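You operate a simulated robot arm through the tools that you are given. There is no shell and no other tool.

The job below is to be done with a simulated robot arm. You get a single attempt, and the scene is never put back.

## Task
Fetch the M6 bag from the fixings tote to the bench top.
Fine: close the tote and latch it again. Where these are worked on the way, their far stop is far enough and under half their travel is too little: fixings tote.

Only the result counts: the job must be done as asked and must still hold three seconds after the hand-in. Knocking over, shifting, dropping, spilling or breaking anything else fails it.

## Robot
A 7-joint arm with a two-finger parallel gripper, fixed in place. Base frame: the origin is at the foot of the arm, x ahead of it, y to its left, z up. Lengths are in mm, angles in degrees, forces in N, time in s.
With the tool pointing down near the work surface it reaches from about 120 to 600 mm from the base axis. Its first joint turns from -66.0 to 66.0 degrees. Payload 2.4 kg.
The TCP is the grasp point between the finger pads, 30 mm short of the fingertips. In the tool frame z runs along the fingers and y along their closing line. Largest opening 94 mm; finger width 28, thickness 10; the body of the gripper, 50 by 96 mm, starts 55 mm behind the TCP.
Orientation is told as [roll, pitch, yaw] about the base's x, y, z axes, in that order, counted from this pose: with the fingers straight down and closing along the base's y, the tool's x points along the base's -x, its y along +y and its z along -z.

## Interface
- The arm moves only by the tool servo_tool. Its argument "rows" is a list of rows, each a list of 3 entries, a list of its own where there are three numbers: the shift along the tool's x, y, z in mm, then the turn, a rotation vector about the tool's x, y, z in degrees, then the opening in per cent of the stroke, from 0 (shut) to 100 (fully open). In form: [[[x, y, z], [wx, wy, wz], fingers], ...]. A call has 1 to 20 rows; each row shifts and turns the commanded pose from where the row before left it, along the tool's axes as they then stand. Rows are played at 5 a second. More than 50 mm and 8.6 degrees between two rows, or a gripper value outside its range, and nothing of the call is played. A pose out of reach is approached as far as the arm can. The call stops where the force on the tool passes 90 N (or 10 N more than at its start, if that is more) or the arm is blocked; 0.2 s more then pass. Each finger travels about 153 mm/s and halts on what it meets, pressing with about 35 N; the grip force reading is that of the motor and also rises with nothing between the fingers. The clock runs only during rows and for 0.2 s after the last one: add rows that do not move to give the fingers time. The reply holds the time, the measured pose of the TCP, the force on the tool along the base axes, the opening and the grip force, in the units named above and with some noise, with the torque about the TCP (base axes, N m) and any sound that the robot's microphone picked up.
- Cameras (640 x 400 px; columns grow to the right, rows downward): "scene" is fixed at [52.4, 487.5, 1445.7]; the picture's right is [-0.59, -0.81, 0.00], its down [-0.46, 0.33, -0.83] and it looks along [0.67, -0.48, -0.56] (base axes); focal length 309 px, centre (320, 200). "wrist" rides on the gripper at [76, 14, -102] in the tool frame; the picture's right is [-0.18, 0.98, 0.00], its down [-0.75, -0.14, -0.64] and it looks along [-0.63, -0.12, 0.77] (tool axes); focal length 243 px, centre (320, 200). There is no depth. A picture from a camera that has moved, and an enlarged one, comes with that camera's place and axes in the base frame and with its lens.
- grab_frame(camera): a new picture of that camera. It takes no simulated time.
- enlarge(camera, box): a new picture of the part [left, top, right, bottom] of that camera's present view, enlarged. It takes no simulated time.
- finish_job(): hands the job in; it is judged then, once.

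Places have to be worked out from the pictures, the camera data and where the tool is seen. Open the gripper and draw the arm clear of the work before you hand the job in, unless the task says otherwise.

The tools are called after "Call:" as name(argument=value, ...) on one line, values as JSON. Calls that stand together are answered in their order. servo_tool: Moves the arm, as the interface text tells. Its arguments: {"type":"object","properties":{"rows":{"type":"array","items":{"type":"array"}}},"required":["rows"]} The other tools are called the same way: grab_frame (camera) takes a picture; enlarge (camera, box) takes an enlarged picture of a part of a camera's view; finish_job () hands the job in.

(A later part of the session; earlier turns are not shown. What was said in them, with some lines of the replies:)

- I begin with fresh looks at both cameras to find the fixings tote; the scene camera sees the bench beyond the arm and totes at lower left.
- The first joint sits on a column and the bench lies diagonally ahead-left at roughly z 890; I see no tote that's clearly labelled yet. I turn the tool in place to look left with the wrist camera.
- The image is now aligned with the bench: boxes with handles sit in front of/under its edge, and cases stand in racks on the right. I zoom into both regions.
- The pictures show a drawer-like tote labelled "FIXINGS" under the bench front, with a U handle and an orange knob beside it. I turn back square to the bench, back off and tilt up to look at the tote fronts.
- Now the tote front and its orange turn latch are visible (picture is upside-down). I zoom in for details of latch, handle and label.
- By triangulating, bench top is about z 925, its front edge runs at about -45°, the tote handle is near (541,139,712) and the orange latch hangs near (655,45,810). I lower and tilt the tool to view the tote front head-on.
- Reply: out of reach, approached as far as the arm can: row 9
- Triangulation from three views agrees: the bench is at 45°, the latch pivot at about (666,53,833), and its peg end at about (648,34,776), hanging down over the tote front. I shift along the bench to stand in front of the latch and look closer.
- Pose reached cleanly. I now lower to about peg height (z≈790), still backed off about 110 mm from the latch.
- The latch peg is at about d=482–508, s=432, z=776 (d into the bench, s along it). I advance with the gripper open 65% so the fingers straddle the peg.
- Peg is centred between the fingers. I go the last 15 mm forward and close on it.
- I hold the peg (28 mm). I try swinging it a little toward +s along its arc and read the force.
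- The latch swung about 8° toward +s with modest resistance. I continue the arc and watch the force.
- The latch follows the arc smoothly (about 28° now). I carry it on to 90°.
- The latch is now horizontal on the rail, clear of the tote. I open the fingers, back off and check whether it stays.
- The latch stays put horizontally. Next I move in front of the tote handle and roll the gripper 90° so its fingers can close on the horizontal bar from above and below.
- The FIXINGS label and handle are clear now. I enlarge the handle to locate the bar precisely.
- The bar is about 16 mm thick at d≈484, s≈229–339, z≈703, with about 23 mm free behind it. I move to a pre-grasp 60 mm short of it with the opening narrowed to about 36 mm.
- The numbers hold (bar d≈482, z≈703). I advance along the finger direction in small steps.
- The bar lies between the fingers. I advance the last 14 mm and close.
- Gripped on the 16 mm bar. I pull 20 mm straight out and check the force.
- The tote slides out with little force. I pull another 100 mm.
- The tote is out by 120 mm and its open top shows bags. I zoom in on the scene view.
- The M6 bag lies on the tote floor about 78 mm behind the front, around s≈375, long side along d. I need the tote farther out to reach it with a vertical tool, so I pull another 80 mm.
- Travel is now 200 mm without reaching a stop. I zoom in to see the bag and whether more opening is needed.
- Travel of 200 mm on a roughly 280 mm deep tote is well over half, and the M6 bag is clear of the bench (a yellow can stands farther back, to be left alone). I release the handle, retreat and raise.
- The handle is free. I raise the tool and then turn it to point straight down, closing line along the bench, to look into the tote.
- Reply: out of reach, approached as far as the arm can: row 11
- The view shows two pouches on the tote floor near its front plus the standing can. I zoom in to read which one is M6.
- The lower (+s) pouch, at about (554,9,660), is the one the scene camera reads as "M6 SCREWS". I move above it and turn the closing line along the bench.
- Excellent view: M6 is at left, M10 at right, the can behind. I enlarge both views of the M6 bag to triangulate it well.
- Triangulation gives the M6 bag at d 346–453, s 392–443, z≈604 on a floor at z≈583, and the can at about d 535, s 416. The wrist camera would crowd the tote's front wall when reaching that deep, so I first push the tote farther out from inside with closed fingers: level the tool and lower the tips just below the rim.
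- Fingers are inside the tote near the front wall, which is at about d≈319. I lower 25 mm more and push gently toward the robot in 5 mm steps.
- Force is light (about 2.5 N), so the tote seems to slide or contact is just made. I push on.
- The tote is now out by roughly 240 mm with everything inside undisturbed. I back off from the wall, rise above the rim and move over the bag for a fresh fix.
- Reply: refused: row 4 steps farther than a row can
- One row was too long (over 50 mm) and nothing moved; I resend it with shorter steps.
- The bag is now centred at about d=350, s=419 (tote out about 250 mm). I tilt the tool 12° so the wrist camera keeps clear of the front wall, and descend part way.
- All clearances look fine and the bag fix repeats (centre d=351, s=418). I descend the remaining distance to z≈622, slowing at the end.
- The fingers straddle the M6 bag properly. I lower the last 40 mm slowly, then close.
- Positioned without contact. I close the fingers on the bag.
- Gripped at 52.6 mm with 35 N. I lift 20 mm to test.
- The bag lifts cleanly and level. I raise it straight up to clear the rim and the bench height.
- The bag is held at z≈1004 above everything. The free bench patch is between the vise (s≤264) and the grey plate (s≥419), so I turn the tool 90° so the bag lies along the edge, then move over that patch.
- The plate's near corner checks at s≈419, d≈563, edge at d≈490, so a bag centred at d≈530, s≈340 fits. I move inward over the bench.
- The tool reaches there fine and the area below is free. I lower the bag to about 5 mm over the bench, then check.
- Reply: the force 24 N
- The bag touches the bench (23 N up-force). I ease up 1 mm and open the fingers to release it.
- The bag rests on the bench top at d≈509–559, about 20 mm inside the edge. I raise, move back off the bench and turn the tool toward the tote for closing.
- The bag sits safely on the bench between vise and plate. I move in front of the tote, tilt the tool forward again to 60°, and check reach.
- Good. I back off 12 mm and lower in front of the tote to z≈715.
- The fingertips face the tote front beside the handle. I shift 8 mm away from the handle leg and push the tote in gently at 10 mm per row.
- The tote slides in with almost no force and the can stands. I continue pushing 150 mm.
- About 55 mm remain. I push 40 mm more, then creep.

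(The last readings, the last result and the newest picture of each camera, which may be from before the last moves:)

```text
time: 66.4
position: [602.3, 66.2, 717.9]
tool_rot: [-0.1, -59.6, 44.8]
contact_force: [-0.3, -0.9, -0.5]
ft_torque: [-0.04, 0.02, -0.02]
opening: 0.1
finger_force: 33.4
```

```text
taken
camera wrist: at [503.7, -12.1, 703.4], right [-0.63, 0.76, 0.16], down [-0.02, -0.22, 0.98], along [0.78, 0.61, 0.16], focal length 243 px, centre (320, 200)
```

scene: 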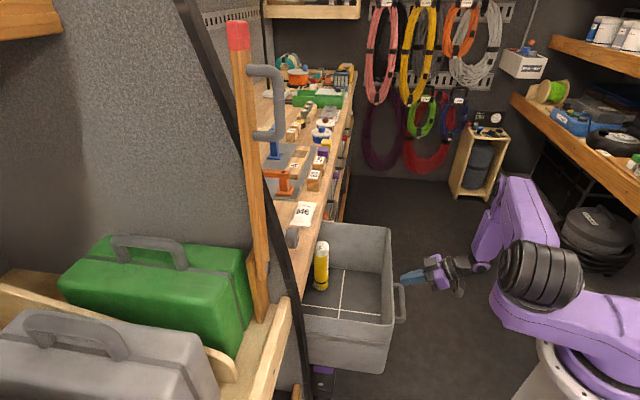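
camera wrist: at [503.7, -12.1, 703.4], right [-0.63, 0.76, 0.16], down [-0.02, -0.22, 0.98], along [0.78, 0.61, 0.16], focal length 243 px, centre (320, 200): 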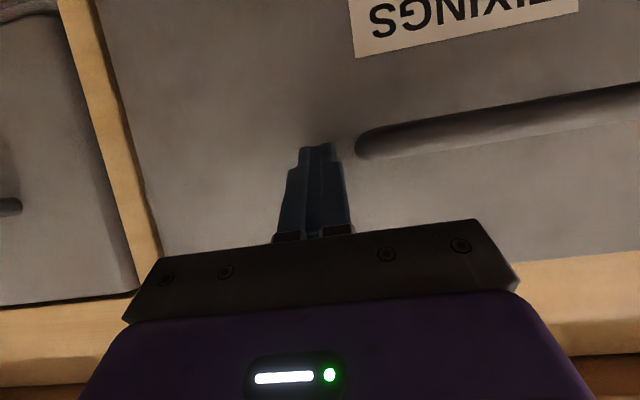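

Still free; I creep on in 5 mm steps until the stop is felt.

Call:
servo_tool(rows=[[[-2.5, 0, 4.3], [0, 0, 0], 0], [[-2.5, 0, 4.3], [0, 0, 0], 0], [[0, 0, 0], [0, 0, 0], 0]])

Call:
grab_frame(camera="wrist")

```text
time: 67.2
position: [609.8, 74.8, 717.7]
tool_rot: [-0.1, -59.6, 44.7]
contact_force: [-1.1, -0.8, 0.4]
ft_torque: [0.02, -0.02, -0.04]
opening: 0.0
finger_force: 33.3
```

```text
taken
camera wrist: at [511.2, -4.8, 703.2], right [-0.63, 0.76, 0.16], down [-0.02, -0.22, 0.98], along [0.78, 0.61, 0.16], focal length 243 px, centre (320, 200)
```

wrist: 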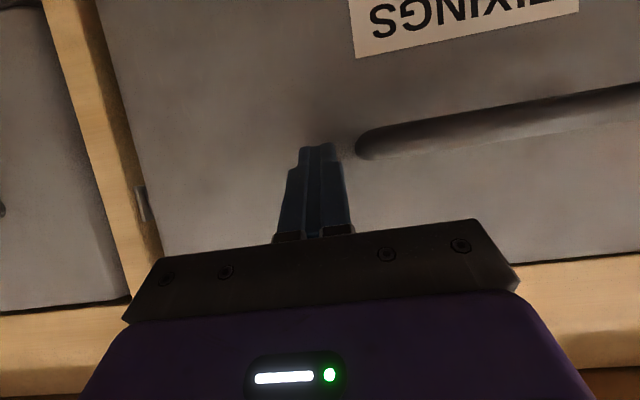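

Not at the stop yet; I continue creeping.

Call:
servo_tool(rows=[[[-2, 0, 3.45], [0, 0, 0], 0], [[-2, 0, 3.45], [0, 0, 0], 0], [[-1.5, 0, 2.6], [0, 0, 0], 0], [[0, 0, 0], [0, 0, 0], 0]])

Call:
grab_frame(camera="wrist")

```text
time: 68.2
position: [615.8, 77.8, 716.0]
tool_rot: [0.5, -59.3, 43.9]
contact_force: [-52.8, -27.8, 19.6]
ft_torque: [0.41, -0.27, 0.54]
opening: 0.1
finger_force: 32.7
```

```text
taken
camera wrist: at [515.1, -1.4, 702.1], right [-0.62, 0.77, 0.16], down [-0.02, -0.22, 0.97], along [0.78, 0.6, 0.15], focal length 243 px, centre (320, 200)
```

wrist: 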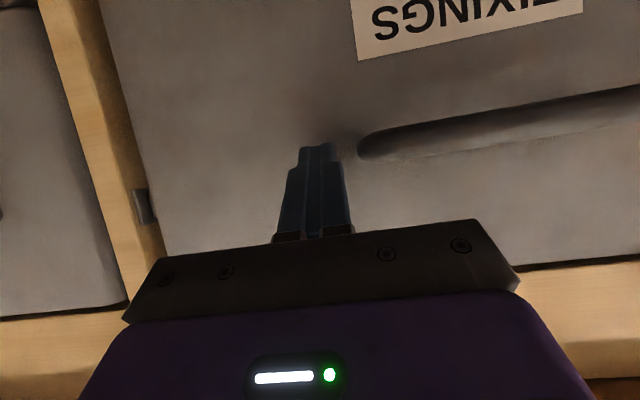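

The force jumped to 57 N: the tote is at its closed stop. I back away and go to the pose in front of the latch.

Call:
servo_tool(rows=[[[18.7, 0, -31.9], [0, 0, 0], 0], [[18.7, 0, -31.9], [0, 0, 0], 0], [[18.7, 0, -31.9], [0, 0, 0], 0], [[-28.3, -26.8, -16.6], [0, 0, 0], 30], [[-28.3, -26.8, -16.6], [0, 0, 0], 60], [[-28.3, -26.8, -16.6], [0, 0, 0], 60], [[-28.3, -26.8, -16.6], [0, 0, 0], 60], [[0, 0, 0], [0, 0, 0], 60]])

Call:
grab_frame(camera="wrist")

Call:
grab_frame(camera="scene")

```text
time: 70.0
position: [615.3, -72.9, 847.5]
tool_rot: [-0.1, -59.5, 44.7]
contact_force: [0.4, 0.6, -0.4]
ft_torque: [-0.02, 0.02, 0.0]
opening: 56.3
finger_force: 0.1
```

```text
taken
camera wrist: at [515.2, -151.8, 834.2], right [-0.63, 0.76, 0.16], down [-0.02, -0.22, 0.98], along [0.78, 0.61, 0.16], focal length 243 px, centre (320, 200)
```

wrist: 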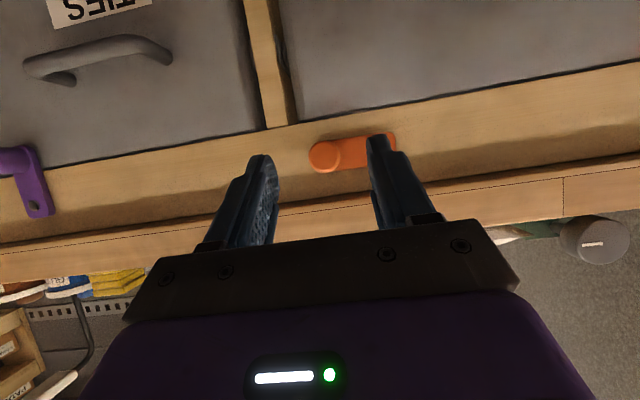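

```text
taken
```

scene: 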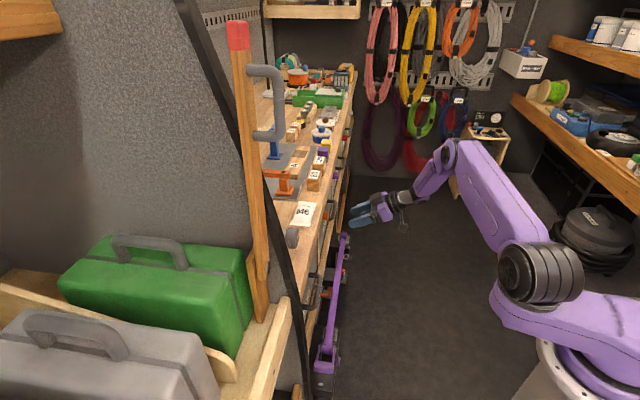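

The tote front is flush and the latch is still horizontal. I advance to the same grip pose on the peg and close.

Call:
servo_tool(rows=[[[-14.6, -0.3, 24.9], [0, 0, 0], 60], [[-14.6, -0.3, 24.9], [0, 0, 0], 60], [[-14.6, -0.3, 24.9], [0, 0, 0], 60], [[0, 0, 0], [0, 0, 0], 60]])

Call:
grab_frame(camera="wrist")

```text
time: 71.0
position: [676.3, -10.9, 847.4]
tool_rot: [0.0, -59.5, 44.6]
contact_force: [-0.3, -1.3, -0.9]
ft_torque: [-0.04, -0.04, 0.01]
opening: 56.5
finger_force: 0.1
```

```text
taken
camera wrist: at [577.0, -90.7, 833.9], right [-0.63, 0.76, 0.16], down [-0.02, -0.22, 0.98], along [0.78, 0.61, 0.16], focal length 243 px, centre (320, 200)
```

wrist: 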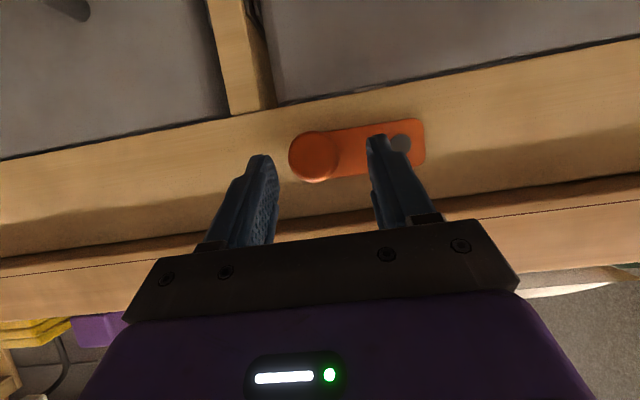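

The peg sits about 8 mm higher than my finger centreline, so I shift up 7 mm and close on it.

Call:
servo_tool(rows=[[[-6, 0, -3.5], [0, 0, 0], 60], [[0, 0, 0], [0, 0, 0], 25], [[0, 0, 0], [0, 0, 0], 10], [[0, 0, 0], [0, 0, 0], 10]])

Call:
grab_frame(camera="wrist")

```text
time: 72.0
position: [677.8, -13.5, 856.6]
tool_rot: [-0.4, -59.6, 44.8]
contact_force: [17.8, -6.7, 1.1]
ft_torque: [-0.18, -0.35, -0.35]
opening: 27.7
finger_force: 44.7
```

```text
taken
camera wrist: at [578.0, -92.5, 842.0], right [-0.62, 0.77, 0.16], down [-0.03, -0.22, 0.98], along [0.78, 0.6, 0.16], focal length 243 px, centre (320, 200)
```

wrist: 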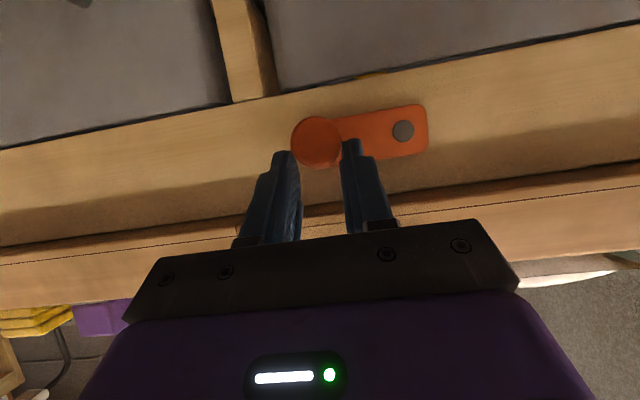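

Peg gripped. I swing the latch back down along its arc, first to about 45°.

Call:
servo_tool(rows=[[[6.4, -2.5, 3.7], [0, 0, 0], 10], [[12.5, 1.9, 7.3], [0, 0, 0], 10], [[11.6, 5.6, 6.8], [0, 0, 0], 10], [[10, 8.9, 5.9], [0, 0, 0], 10], [[0, 0, 0], [0, 0, 0], 10]])

Call:
grab_frame(camera="wrist")

```text
time: 73.2
position: [665.5, -2.9, 806.5]
tool_rot: [-0.1, -59.5, 44.8]
contact_force: [-0.1, -7.2, 4.8]
ft_torque: [0.34, 0.12, -0.03]
opening: 28.0
finger_force: 45.3
```

```text
taken
camera wrist: at [566.5, -81.8, 793.6], right [-0.63, 0.76, 0.16], down [-0.02, -0.22, 0.98], along [0.78, 0.61, 0.15], focal length 243 px, centre (320, 200)
```

wrist: 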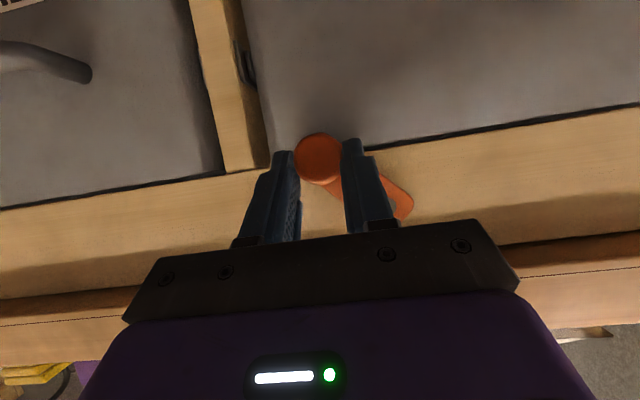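

The latch follows and is at about 45°. I continue to hanging straight down.

Call:
servo_tool(rows=[[[7.7, 11.6, 4.5], [0, 0, 0], 10], [[4.8, 13.5, 2.8], [0, 0, 0], 10], [[1.6, 14.5, 1.0], [0, 0, 0], 10], [[0, 0, 0], [0, 0, 0], 10]])

Call:
grab_frame(camera="wrist")

```text
time: 74.2
position: [638.7, 23.7, 792.5]
tool_rot: [0.0, -59.3, 44.5]
contact_force: [4.1, -15.7, -8.7]
ft_torque: [0.11, -0.03, -0.44]
opening: 28.1
finger_force: 44.8
```

```text
taken
camera wrist: at [538.5, -54.1, 777.3], right [-0.62, 0.77, 0.16], down [-0.02, -0.22, 0.98], along [0.78, 0.6, 0.15], focal length 243 px, centre (320, 200)
```

wrist: 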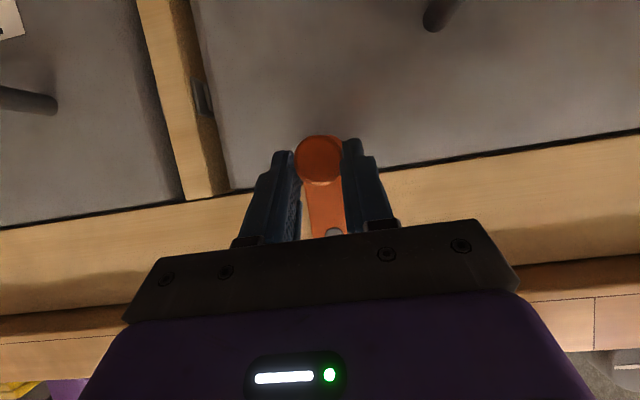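

The latch is back at its original hanging position (s≈434.9 vs. 434.8 before). I press 3 mm farther to make sure it's at its stop.

Call:
servo_tool(rows=[[[0, 3, 0], [0, 0, 0], 10], [[0, 0, 0], [0, 0, 0], 10]])

```text
time: 74.8
position: [638.5, 25.5, 791.7]
tool_rot: [-0.3, -59.3, 44.4]
contact_force: [19.5, -17.8, -15.9]
ft_torque: [-0.06, -0.1, -0.75]
opening: 28.2
finger_force: 45.3
```

The force rose to 26 N with hardly any motion: the latch is at its closed stop. I release and back away.

Call:
servo_tool(rows=[[[0, -3, 0], [0, 0, 0], 10], [[0, 0, 0], [0, 0, 0], 40], [[0, 0, 0], [0, 0, 0], 62], [[12, 0, -20], [0, 0, 0], 62], [[20, 0, -34], [0, 0, 0], 62], [[20, 0, -34], [0, 0, 0], 62]])

Call:
grab_frame(camera="wrist")

Call:
grab_frame(camera="scene")

```text
time: 76.2
position: [565.6, -43.8, 793.3]
tool_rot: [-0.1, -59.6, 45.0]
contact_force: [0.0, 0.7, -0.4]
ft_torque: [-0.03, -0.02, -0.04]
opening: 58.3
finger_force: 0.0
```

```text
taken
camera wrist: at [466.4, -123.8, 778.2], right [-0.63, 0.76, 0.16], down [-0.02, -0.22, 0.97], along [0.78, 0.61, 0.16], focal length 243 px, centre (320, 200)
```

wrist: 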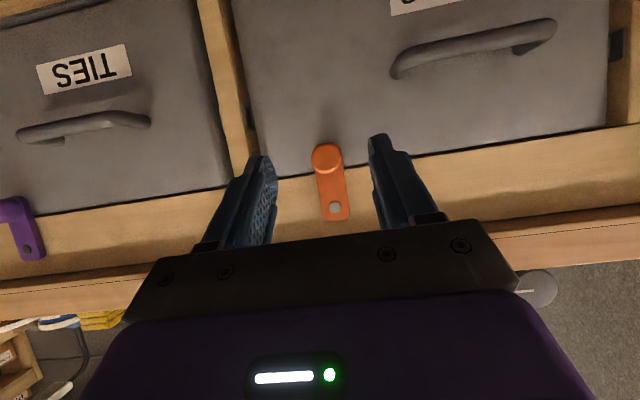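

```text
taken
```

scene: 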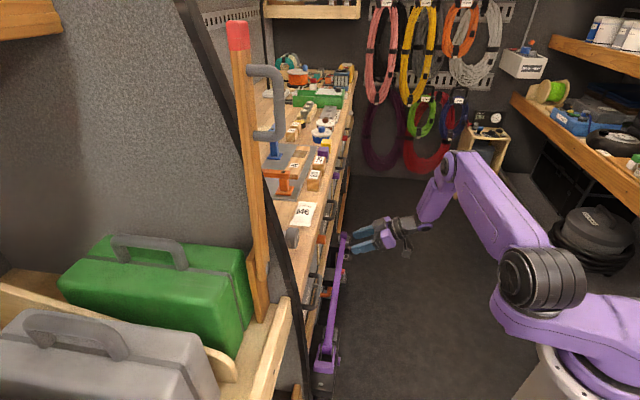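

The latch hangs over the tote front again as at the start. I zoom in to compare its angle and the closed front carefully, and to check the bag.

Call:
enlarge(camera="wrist", box=[240, 80, 432, 200])

Call:
enlarge(camera="scene", box=[250, 180, 410, 280])

Call:
enlarge(camera="scene", box=[280, 220, 360, 320])

```text
3.33 times, centred on (336, 140) of wrist
camera zoom: at [466.4, -123.8, 778.2], right [-0.63, 0.76, 0.16], down [-0.02, -0.22, 0.97], along [0.78, 0.61, 0.16], focal length 809 px, centre (267, 400)
```

zoom: 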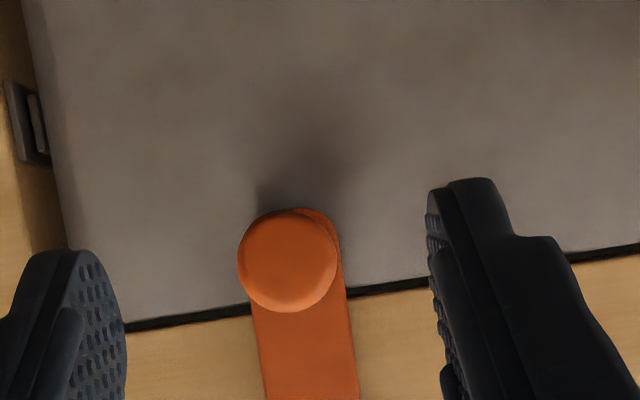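

```text
4.00 times, centred on (330, 230) of scene
camera zoom: at [52.3, 487.5, 1445.7], right [-0.59, -0.81, 0.0], down [-0.46, 0.33, -0.83], along [0.67, -0.48, -0.56], focal length 1236 px, centre (280, 80)
```

zoom: 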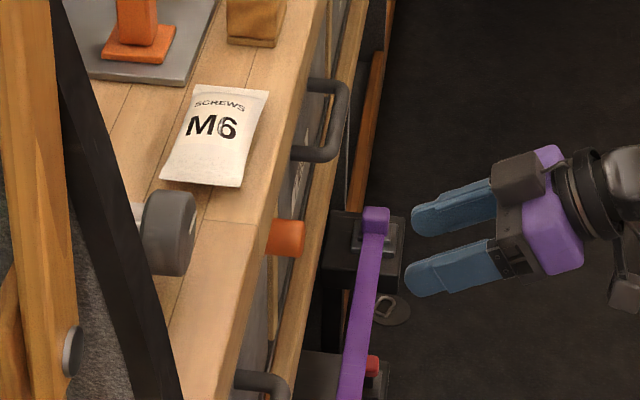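

```text
4.00 times, centred on (320, 270) of scene
camera zoom: at [52.3, 487.5, 1445.7], right [-0.59, -0.81, 0.0], down [-0.46, 0.33, -0.83], along [0.67, -0.48, -0.56], focal length 1236 px, centre (320, -80)
```

zoom: 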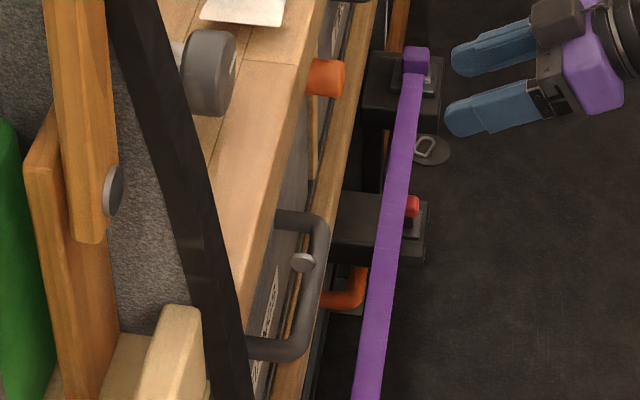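

Latch peg and handle appear at exactly the same picture positions as at the start, and the M6 bag lies on the bench. I draw the arm clear with the gripper open.

Call:
servo_tool(rows=[[[15.2, 0, -25.9], [0, 0, 0], 100], [[-34.5, 0, -20.2], [0, 0, 0], 100], [[-34.5, 0, -20.2], [0, 0, 0], 100], [[-34.5, 0, -20.2], [0, 0, 0], 100], [[-34.5, 0, -20.2], [0, 0, 0], 100], [[-34.5, 0, -20.2], [0, 0, 0], 100], [[0, 0, 0], [0, 0, 0], 100], [[0, 0, 0], [0, 0, 0], 100], [[0, 0, 0], [0, 0, 0], 100], [[0, 0, 0], [0, 0, 0], 100], [[0, 0, 0], [0, 0, 0], 100]])

Call:
grab_frame(camera="wrist")

Call:
enlarge(camera="scene", box=[250, 180, 410, 280])

```text
time: 78.6
position: [545.0, -67.3, 991.8]
tool_rot: [-0.1, -59.6, 44.9]
contact_force: [0.1, -0.2, -0.1]
ft_torque: [-0.03, 0.03, 0.03]
opening: 93.9
finger_force: 0.2
```

```text
taken
camera wrist: at [445.8, -146.2, 978.0], right [-0.63, 0.76, 0.16], down [-0.02, -0.22, 0.98], along [0.78, 0.61, 0.16], focal length 243 px, centre (320, 200)
```

wrist: 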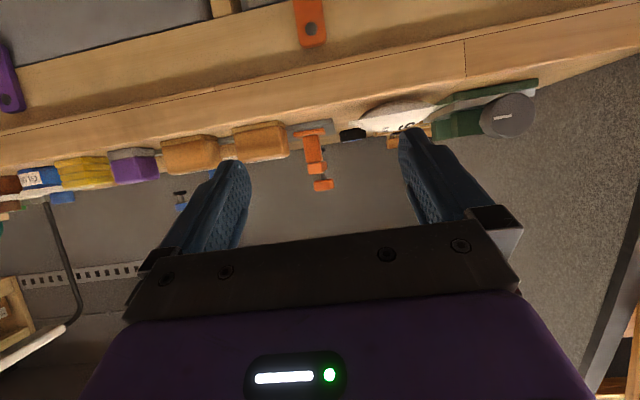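

```text
4.00 times, centred on (330, 230) of scene
camera zoom: at [52.4, 487.5, 1445.7], right [-0.59, -0.81, 0.0], down [-0.46, 0.33, -0.83], along [0.67, -0.48, -0.56], focal length 1236 px, centre (280, 80)
```

zoom: 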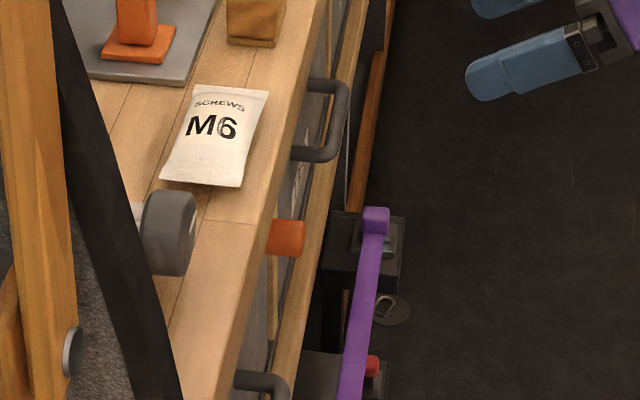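

The bag is on the bench, the tote is closed against its stop and latched, nothing has moved over the last seconds, and the open gripper is clear of the work. I hand the job in.

Call:
finish_job()

```text
The job is handed in.
```

The M6 bag is on the bench top, lying flat about 20 mm in from the front edge, between the vise and the grey plate. The fixings tote is closed and latched again.

- **Tote:** I turned the orange latch aside and pulled the tote out about 250 mm. I never felt its far stop, but judging by the tote's depth of roughly 285 mm that is well over half its travel. Afterwards I pushed it back in until the force jumped to about 57 N, so it is at its closed stop.
- **Latch:** I turned it back down until the force rose with almost no movement. In the scene picture it sits where it did at the start.
- **Other items:** I did not touch the M10 bag or the standing FILL can in the tote. I saw neither tip or shift while the tote was open, but I can't see them now that it is closed.

The gripper is open and clear of the work. Nothing had moved when I checked a second or two before handing in.
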